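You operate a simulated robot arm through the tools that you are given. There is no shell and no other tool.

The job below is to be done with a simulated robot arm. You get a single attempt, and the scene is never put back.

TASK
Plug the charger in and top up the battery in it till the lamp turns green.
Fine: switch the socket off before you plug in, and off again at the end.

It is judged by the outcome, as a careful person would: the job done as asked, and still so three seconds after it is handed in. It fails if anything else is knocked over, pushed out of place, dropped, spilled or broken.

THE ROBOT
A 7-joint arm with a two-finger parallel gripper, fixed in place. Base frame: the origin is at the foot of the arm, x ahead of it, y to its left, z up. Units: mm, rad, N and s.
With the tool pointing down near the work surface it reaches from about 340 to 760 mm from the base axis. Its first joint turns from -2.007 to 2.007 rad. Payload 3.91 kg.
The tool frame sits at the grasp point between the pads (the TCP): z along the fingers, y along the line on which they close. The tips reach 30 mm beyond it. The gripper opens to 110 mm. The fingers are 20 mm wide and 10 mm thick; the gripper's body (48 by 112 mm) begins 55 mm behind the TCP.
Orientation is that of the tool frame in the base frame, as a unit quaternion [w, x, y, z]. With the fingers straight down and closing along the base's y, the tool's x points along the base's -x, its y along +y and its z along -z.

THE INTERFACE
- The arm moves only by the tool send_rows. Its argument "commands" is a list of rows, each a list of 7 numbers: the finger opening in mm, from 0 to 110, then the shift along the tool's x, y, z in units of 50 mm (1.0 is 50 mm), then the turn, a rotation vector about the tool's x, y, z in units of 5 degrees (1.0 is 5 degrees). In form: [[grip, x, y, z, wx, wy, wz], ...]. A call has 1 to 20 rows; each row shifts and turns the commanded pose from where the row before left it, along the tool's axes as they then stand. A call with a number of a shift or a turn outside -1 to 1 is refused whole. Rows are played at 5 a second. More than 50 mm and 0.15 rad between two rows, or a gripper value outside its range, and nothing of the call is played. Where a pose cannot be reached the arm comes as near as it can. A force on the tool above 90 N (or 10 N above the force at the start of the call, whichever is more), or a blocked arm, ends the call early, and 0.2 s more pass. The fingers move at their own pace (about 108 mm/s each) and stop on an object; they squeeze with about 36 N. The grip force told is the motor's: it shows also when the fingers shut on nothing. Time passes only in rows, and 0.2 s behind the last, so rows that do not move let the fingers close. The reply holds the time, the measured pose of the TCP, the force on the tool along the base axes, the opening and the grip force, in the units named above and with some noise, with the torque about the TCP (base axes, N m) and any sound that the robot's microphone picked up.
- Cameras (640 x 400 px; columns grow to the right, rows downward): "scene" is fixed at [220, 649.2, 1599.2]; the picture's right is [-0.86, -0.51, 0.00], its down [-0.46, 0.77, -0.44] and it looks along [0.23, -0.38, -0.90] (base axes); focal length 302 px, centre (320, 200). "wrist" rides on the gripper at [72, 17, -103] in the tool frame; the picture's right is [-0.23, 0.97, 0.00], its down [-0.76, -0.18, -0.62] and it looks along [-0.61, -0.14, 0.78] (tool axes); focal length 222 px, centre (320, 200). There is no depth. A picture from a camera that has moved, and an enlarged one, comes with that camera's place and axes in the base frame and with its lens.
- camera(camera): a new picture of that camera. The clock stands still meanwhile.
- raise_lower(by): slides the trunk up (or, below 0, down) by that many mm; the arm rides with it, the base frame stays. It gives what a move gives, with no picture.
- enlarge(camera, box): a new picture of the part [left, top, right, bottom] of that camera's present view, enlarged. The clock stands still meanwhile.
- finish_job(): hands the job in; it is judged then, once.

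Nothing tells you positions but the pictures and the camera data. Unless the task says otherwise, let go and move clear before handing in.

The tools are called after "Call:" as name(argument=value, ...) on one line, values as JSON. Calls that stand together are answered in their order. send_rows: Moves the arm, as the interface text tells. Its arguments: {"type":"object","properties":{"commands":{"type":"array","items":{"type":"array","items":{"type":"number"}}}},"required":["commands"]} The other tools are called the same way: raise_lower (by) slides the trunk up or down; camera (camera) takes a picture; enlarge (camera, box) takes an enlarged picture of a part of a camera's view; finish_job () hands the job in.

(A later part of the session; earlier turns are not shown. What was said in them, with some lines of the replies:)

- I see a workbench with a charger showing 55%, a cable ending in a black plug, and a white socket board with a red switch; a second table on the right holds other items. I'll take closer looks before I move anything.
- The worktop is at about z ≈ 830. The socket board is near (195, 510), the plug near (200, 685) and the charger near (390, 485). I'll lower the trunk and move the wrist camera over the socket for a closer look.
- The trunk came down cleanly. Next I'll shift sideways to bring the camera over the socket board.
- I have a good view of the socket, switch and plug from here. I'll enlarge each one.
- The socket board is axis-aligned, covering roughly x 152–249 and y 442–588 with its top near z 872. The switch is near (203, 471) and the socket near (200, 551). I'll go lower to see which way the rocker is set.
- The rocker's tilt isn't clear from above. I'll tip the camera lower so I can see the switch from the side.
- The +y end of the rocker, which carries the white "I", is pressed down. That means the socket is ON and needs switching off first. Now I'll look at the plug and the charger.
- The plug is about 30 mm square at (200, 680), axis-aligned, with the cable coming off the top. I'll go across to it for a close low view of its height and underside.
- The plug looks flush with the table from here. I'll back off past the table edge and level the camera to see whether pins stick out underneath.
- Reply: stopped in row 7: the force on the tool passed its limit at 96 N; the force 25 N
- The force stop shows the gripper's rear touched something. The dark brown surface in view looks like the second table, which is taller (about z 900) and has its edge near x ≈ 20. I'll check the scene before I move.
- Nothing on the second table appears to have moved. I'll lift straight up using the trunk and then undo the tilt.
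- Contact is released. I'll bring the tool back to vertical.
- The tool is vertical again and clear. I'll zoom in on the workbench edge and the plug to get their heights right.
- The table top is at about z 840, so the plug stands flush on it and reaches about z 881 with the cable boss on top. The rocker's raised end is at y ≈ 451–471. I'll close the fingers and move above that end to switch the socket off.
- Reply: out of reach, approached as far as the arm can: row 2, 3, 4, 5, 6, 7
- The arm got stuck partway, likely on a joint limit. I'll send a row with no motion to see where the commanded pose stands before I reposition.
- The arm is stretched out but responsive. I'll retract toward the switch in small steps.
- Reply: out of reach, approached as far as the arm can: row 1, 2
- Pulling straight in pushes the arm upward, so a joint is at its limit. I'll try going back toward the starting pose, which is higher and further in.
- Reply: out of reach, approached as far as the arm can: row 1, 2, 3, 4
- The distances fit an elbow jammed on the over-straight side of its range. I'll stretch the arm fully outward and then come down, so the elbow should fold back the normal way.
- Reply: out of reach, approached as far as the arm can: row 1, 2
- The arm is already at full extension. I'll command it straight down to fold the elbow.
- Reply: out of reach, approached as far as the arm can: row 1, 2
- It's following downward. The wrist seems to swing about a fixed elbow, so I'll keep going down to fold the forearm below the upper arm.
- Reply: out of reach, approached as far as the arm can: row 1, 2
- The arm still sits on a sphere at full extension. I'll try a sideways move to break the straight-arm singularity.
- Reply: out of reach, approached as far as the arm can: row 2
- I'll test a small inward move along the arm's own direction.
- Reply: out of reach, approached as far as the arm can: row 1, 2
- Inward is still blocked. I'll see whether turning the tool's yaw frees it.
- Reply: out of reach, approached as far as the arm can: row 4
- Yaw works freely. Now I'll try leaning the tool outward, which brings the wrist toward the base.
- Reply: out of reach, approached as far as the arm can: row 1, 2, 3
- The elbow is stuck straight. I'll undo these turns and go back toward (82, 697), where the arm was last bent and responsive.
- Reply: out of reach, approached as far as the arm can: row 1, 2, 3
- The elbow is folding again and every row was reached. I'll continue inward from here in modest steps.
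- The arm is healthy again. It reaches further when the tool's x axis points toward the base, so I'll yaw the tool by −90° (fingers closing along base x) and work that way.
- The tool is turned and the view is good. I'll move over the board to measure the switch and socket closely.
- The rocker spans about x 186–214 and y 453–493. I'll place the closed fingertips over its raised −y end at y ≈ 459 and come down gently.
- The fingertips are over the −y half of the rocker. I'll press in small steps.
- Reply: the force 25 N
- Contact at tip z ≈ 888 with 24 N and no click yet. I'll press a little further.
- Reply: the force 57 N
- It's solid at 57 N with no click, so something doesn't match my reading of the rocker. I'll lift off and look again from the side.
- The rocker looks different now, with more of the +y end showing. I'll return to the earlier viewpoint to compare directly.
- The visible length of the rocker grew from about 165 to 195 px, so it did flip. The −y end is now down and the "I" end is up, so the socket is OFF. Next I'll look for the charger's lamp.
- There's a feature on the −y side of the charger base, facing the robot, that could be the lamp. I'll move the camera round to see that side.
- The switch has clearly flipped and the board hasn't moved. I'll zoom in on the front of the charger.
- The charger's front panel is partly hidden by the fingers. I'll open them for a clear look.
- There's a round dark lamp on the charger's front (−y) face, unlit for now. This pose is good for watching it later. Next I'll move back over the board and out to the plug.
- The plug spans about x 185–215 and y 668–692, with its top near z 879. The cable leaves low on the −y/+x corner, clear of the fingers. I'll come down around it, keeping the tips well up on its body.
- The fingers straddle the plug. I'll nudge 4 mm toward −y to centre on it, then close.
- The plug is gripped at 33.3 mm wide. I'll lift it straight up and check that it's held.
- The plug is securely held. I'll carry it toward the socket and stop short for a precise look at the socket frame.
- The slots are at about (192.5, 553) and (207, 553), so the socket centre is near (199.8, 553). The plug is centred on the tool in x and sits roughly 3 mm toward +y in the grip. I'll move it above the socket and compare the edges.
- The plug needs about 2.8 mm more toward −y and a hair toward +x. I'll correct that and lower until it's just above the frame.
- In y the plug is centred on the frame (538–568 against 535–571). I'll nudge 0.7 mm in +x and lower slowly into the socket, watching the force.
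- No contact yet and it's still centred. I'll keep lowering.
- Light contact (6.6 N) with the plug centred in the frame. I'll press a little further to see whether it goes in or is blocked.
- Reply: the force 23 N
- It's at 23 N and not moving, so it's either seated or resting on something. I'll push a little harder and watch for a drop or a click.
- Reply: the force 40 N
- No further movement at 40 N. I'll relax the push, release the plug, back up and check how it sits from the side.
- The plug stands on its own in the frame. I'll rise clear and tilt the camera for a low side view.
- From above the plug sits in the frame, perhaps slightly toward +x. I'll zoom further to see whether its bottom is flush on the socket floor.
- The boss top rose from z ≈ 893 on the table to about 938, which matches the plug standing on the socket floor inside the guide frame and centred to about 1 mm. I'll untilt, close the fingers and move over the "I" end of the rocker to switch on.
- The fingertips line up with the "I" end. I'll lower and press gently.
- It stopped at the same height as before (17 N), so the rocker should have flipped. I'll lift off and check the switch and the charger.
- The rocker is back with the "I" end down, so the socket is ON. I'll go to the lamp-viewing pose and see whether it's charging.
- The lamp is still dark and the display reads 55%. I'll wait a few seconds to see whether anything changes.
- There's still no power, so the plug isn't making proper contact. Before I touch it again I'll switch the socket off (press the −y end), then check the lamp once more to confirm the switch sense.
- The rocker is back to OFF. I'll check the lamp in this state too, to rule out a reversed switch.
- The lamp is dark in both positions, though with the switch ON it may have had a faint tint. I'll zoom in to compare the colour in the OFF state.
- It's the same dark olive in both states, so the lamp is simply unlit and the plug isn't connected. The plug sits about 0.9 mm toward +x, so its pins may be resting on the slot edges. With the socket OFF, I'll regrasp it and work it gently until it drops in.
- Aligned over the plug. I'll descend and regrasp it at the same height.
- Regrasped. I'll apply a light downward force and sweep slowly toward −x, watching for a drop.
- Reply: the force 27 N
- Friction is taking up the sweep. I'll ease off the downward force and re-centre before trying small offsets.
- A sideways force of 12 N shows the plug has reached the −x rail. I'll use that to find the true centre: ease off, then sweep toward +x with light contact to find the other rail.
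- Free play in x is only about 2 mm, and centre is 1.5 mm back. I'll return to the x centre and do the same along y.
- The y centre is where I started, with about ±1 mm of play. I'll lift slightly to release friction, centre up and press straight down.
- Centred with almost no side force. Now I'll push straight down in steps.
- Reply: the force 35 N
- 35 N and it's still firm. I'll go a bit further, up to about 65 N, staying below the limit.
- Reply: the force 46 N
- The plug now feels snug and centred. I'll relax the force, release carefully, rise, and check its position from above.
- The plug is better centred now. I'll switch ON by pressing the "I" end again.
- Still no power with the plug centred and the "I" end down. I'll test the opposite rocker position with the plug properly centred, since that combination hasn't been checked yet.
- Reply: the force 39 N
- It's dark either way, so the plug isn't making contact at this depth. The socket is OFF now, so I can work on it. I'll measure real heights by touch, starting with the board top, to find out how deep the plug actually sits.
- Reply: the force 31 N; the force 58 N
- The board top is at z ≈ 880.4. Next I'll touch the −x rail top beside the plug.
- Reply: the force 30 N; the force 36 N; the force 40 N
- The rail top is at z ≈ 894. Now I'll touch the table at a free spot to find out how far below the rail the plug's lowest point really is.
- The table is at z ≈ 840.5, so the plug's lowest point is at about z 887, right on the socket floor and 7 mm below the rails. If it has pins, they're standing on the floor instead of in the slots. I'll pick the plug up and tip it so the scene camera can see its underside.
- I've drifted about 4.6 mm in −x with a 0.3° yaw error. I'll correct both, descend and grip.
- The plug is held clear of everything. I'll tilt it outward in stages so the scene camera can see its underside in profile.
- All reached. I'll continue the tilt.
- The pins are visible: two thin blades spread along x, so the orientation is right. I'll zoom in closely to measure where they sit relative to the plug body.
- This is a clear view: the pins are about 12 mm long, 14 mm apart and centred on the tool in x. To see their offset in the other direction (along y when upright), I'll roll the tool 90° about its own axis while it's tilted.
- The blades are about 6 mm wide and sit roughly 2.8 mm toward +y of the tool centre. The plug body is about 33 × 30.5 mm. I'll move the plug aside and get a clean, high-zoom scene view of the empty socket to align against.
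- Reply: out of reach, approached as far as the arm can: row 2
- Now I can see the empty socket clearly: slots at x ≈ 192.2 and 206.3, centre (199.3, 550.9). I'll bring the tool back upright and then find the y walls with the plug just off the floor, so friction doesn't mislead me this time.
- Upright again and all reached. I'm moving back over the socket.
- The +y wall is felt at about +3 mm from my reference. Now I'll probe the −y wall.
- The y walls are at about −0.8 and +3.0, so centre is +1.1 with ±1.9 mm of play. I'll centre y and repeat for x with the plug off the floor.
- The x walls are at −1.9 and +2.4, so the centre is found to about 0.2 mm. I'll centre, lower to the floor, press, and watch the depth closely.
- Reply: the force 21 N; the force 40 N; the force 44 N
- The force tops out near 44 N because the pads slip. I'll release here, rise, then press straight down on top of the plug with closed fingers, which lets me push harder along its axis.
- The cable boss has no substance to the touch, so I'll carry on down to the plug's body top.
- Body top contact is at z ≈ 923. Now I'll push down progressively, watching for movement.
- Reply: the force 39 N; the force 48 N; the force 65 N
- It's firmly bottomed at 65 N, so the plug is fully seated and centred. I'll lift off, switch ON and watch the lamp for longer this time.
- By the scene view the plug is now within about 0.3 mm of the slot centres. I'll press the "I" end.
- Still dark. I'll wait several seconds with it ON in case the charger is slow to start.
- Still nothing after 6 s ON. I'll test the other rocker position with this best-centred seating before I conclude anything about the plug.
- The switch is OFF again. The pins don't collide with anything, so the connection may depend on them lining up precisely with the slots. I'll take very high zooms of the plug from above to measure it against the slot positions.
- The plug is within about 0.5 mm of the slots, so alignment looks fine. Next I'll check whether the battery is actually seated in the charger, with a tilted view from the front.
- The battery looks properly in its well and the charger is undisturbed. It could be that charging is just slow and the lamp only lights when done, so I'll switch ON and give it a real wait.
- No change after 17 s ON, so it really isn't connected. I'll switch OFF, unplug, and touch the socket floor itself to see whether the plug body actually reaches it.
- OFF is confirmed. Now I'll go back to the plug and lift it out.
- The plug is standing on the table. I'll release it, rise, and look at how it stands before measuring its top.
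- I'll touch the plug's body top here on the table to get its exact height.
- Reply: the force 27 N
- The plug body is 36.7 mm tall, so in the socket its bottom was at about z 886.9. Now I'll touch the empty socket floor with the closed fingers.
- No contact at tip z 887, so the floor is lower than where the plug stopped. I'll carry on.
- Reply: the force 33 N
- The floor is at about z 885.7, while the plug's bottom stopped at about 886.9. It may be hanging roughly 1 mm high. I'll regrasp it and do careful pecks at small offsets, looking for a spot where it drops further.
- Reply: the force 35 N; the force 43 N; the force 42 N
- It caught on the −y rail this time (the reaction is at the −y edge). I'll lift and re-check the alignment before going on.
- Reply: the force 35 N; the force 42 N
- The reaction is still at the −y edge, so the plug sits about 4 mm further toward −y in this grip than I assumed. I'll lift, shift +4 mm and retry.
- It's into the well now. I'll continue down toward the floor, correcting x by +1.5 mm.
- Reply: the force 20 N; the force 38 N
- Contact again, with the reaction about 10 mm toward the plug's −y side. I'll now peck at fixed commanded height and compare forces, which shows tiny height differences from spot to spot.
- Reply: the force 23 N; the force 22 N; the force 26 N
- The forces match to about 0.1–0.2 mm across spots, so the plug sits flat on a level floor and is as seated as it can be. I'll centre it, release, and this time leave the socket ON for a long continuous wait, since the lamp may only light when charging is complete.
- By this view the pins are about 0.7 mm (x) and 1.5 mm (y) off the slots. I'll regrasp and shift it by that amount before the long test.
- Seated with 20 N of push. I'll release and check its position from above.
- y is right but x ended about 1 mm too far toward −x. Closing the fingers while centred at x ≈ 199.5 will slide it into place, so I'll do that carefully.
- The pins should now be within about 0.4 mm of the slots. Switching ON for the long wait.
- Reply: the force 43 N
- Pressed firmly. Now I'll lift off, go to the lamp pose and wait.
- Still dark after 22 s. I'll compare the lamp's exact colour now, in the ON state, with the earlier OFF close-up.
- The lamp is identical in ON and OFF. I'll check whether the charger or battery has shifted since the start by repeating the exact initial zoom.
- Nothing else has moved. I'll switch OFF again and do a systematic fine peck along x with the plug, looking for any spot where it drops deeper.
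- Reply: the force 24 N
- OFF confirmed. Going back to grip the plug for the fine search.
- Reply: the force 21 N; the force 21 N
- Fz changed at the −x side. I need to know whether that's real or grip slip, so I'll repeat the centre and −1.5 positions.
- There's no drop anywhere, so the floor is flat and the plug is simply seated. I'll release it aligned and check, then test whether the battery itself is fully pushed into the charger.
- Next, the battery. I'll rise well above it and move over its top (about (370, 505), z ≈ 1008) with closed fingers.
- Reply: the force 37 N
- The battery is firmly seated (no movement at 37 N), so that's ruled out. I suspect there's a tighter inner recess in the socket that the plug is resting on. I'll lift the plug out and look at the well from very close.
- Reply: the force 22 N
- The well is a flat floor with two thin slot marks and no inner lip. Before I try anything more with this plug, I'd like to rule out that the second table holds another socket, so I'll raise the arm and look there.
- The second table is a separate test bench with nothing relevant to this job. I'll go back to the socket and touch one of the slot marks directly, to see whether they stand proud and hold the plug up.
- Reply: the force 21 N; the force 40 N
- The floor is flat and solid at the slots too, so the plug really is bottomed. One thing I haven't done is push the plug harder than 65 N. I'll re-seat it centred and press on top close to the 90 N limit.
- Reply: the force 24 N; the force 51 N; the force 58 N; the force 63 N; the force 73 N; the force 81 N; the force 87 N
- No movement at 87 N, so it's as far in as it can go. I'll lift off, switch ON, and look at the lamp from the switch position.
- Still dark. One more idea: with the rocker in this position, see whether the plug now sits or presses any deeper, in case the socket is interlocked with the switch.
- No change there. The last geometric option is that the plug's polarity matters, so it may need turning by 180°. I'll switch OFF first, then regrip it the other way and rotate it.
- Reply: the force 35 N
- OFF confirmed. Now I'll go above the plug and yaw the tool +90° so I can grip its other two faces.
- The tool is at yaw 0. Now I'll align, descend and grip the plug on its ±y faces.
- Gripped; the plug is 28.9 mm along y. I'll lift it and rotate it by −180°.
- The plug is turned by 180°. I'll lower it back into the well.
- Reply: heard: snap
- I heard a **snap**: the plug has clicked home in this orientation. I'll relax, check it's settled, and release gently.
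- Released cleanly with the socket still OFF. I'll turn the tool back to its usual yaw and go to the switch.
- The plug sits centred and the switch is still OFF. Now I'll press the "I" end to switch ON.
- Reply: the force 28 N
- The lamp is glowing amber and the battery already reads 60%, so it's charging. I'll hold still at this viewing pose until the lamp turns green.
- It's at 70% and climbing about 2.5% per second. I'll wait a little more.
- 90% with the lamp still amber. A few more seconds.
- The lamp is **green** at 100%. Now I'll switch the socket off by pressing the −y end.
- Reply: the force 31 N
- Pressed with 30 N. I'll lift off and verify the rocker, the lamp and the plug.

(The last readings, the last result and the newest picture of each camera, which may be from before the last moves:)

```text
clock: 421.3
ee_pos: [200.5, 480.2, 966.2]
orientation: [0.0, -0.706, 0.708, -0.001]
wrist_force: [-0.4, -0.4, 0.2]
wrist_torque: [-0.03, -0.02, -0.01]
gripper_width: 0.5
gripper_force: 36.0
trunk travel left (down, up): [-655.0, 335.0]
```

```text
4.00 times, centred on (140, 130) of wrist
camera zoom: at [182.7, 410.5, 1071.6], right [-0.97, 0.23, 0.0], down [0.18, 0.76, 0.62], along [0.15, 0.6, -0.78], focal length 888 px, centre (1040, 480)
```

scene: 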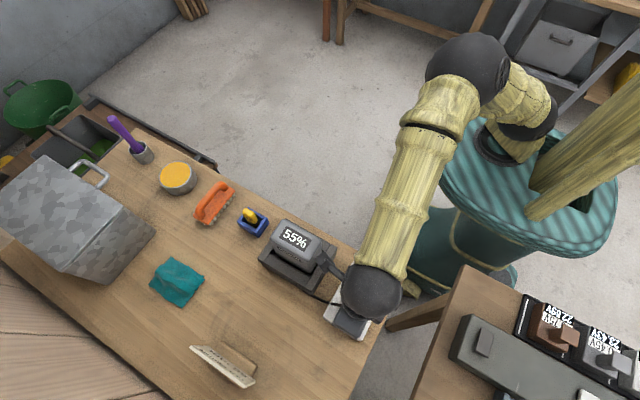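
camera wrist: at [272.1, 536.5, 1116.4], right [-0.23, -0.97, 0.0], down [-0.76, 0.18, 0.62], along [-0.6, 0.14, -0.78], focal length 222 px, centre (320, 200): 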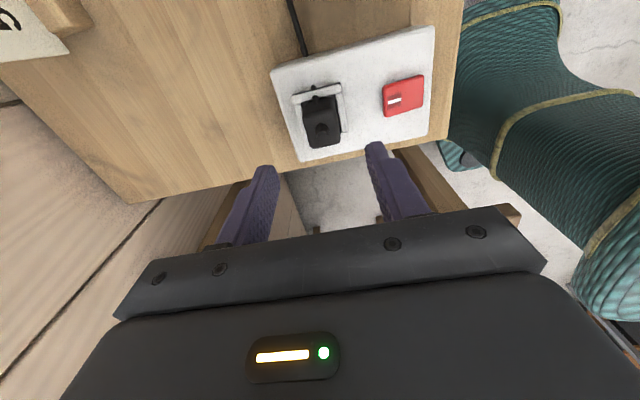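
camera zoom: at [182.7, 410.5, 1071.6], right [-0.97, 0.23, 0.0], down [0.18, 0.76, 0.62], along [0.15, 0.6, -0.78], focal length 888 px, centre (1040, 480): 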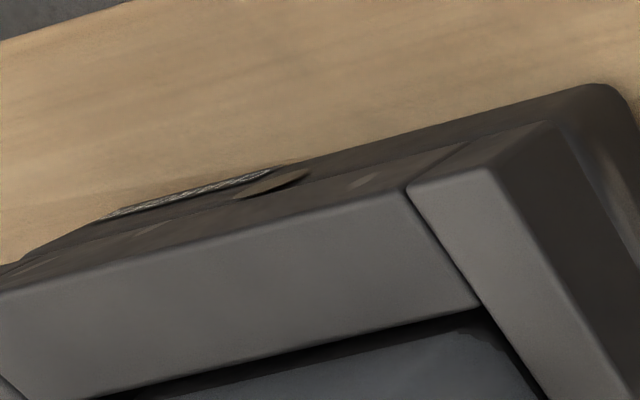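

The rocker is OFF and the lamp has gone out, which confirms the socket is dead. I'll move the arm well clear and do a final check of the whole scene.

Call:
send_rows(commands=[[0, 0, 0, -0.9, 0, 0, 0], [0, 0, 0, -0.9, 0, 0, 0], [0, 0, 0, -0.9, 0, 0, 0], [0, 0.8, -0.3, 0, 0, 0, 0], [0, 0.8, -0.3, 0, 0, 0, 0], [0, 0.8, -0.3, 0, 0, 0, 0], [40, 0, 0, 0, 0, 0, 0], [40, 0, 0, 0, 0, 0, 0]])

Call:
camera(camera="scene")

Call:
enlarge(camera="scene", box=[230, 190, 430, 390])

Call:
enlarge(camera="scene", box=[320, 250, 400, 350])

```text
clock: 423.1
ee_pos: [246.1, 356.5, 1100.9]
orientation: [0.0, -0.707, 0.708, -0.001]
wrist_force: [0.1, 0.2, 0.0]
wrist_torque: [0.01, 0.02, -0.01]
gripper_width: 40.1
gripper_force: 0.1
trunk travel left (down, up): [-655.0, 335.0]
```

```text
taken
```

scene: 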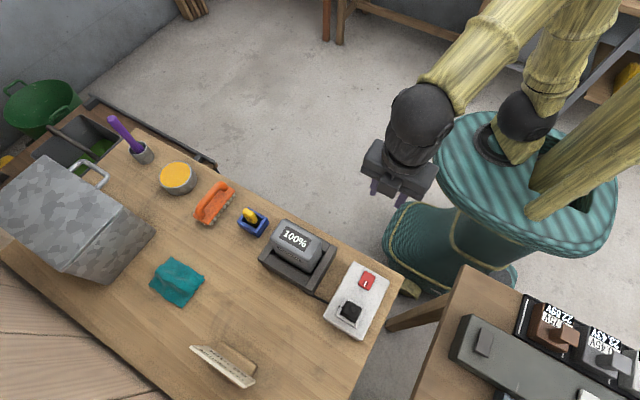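

```text
2.00 times, centred on (330, 290) of scene
camera zoom: at [220.0, 649.2, 1599.2], right [-0.86, -0.51, 0.0], down [-0.46, 0.77, -0.44], along [0.23, -0.38, -0.9], focal length 604 px, centre (300, 20)
```

zoom: 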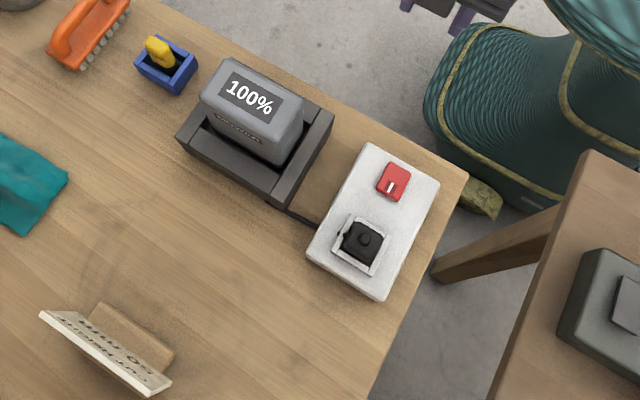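

```text
4.00 times, centred on (360, 300) of scene
camera zoom: at [220.0, 649.2, 1599.2], right [-0.86, -0.51, 0.0], down [-0.46, 0.77, -0.44], along [0.23, -0.38, -0.9], focal length 1209 px, centre (160, -200)
```

zoom: 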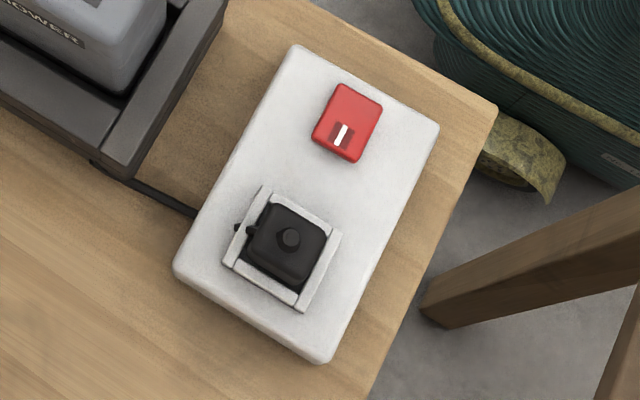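

The battery reads 100%, the plug is home in the socket, the switch is OFF and nothing else on the bench has moved. The arm is clear, so I'm handing the job in.

Call:
finish_job()

```text
The job is handed in.
```

The charger is plugged in, the battery went from 55% to 100%, and the lamp turned green. The socket was switched off before the plug went home, switched on to charge, and is off again now. The plug is still in the socket.

- **Plug direction:** the plug only connects one way round. My first several tries had it 180° off, so it sat in the socket without connecting. Once turned, it clicked in and charged straight away.
- **Contact with the second table:** early on, while tilting to look at the plug, the back of the gripper pressed on the second table hard enough to trip the force stop. Nothing visible to the scene camera had moved when I compared it later.
- **Firm presses:** while working out why it wouldn't connect, I pressed down on the plug with up to 87 N. I also pressed on the battery top with about 37 N. Neither moved and I saw no damage.

In the final view the board, charger and nearby bench items were where they started, and the arm is clear.
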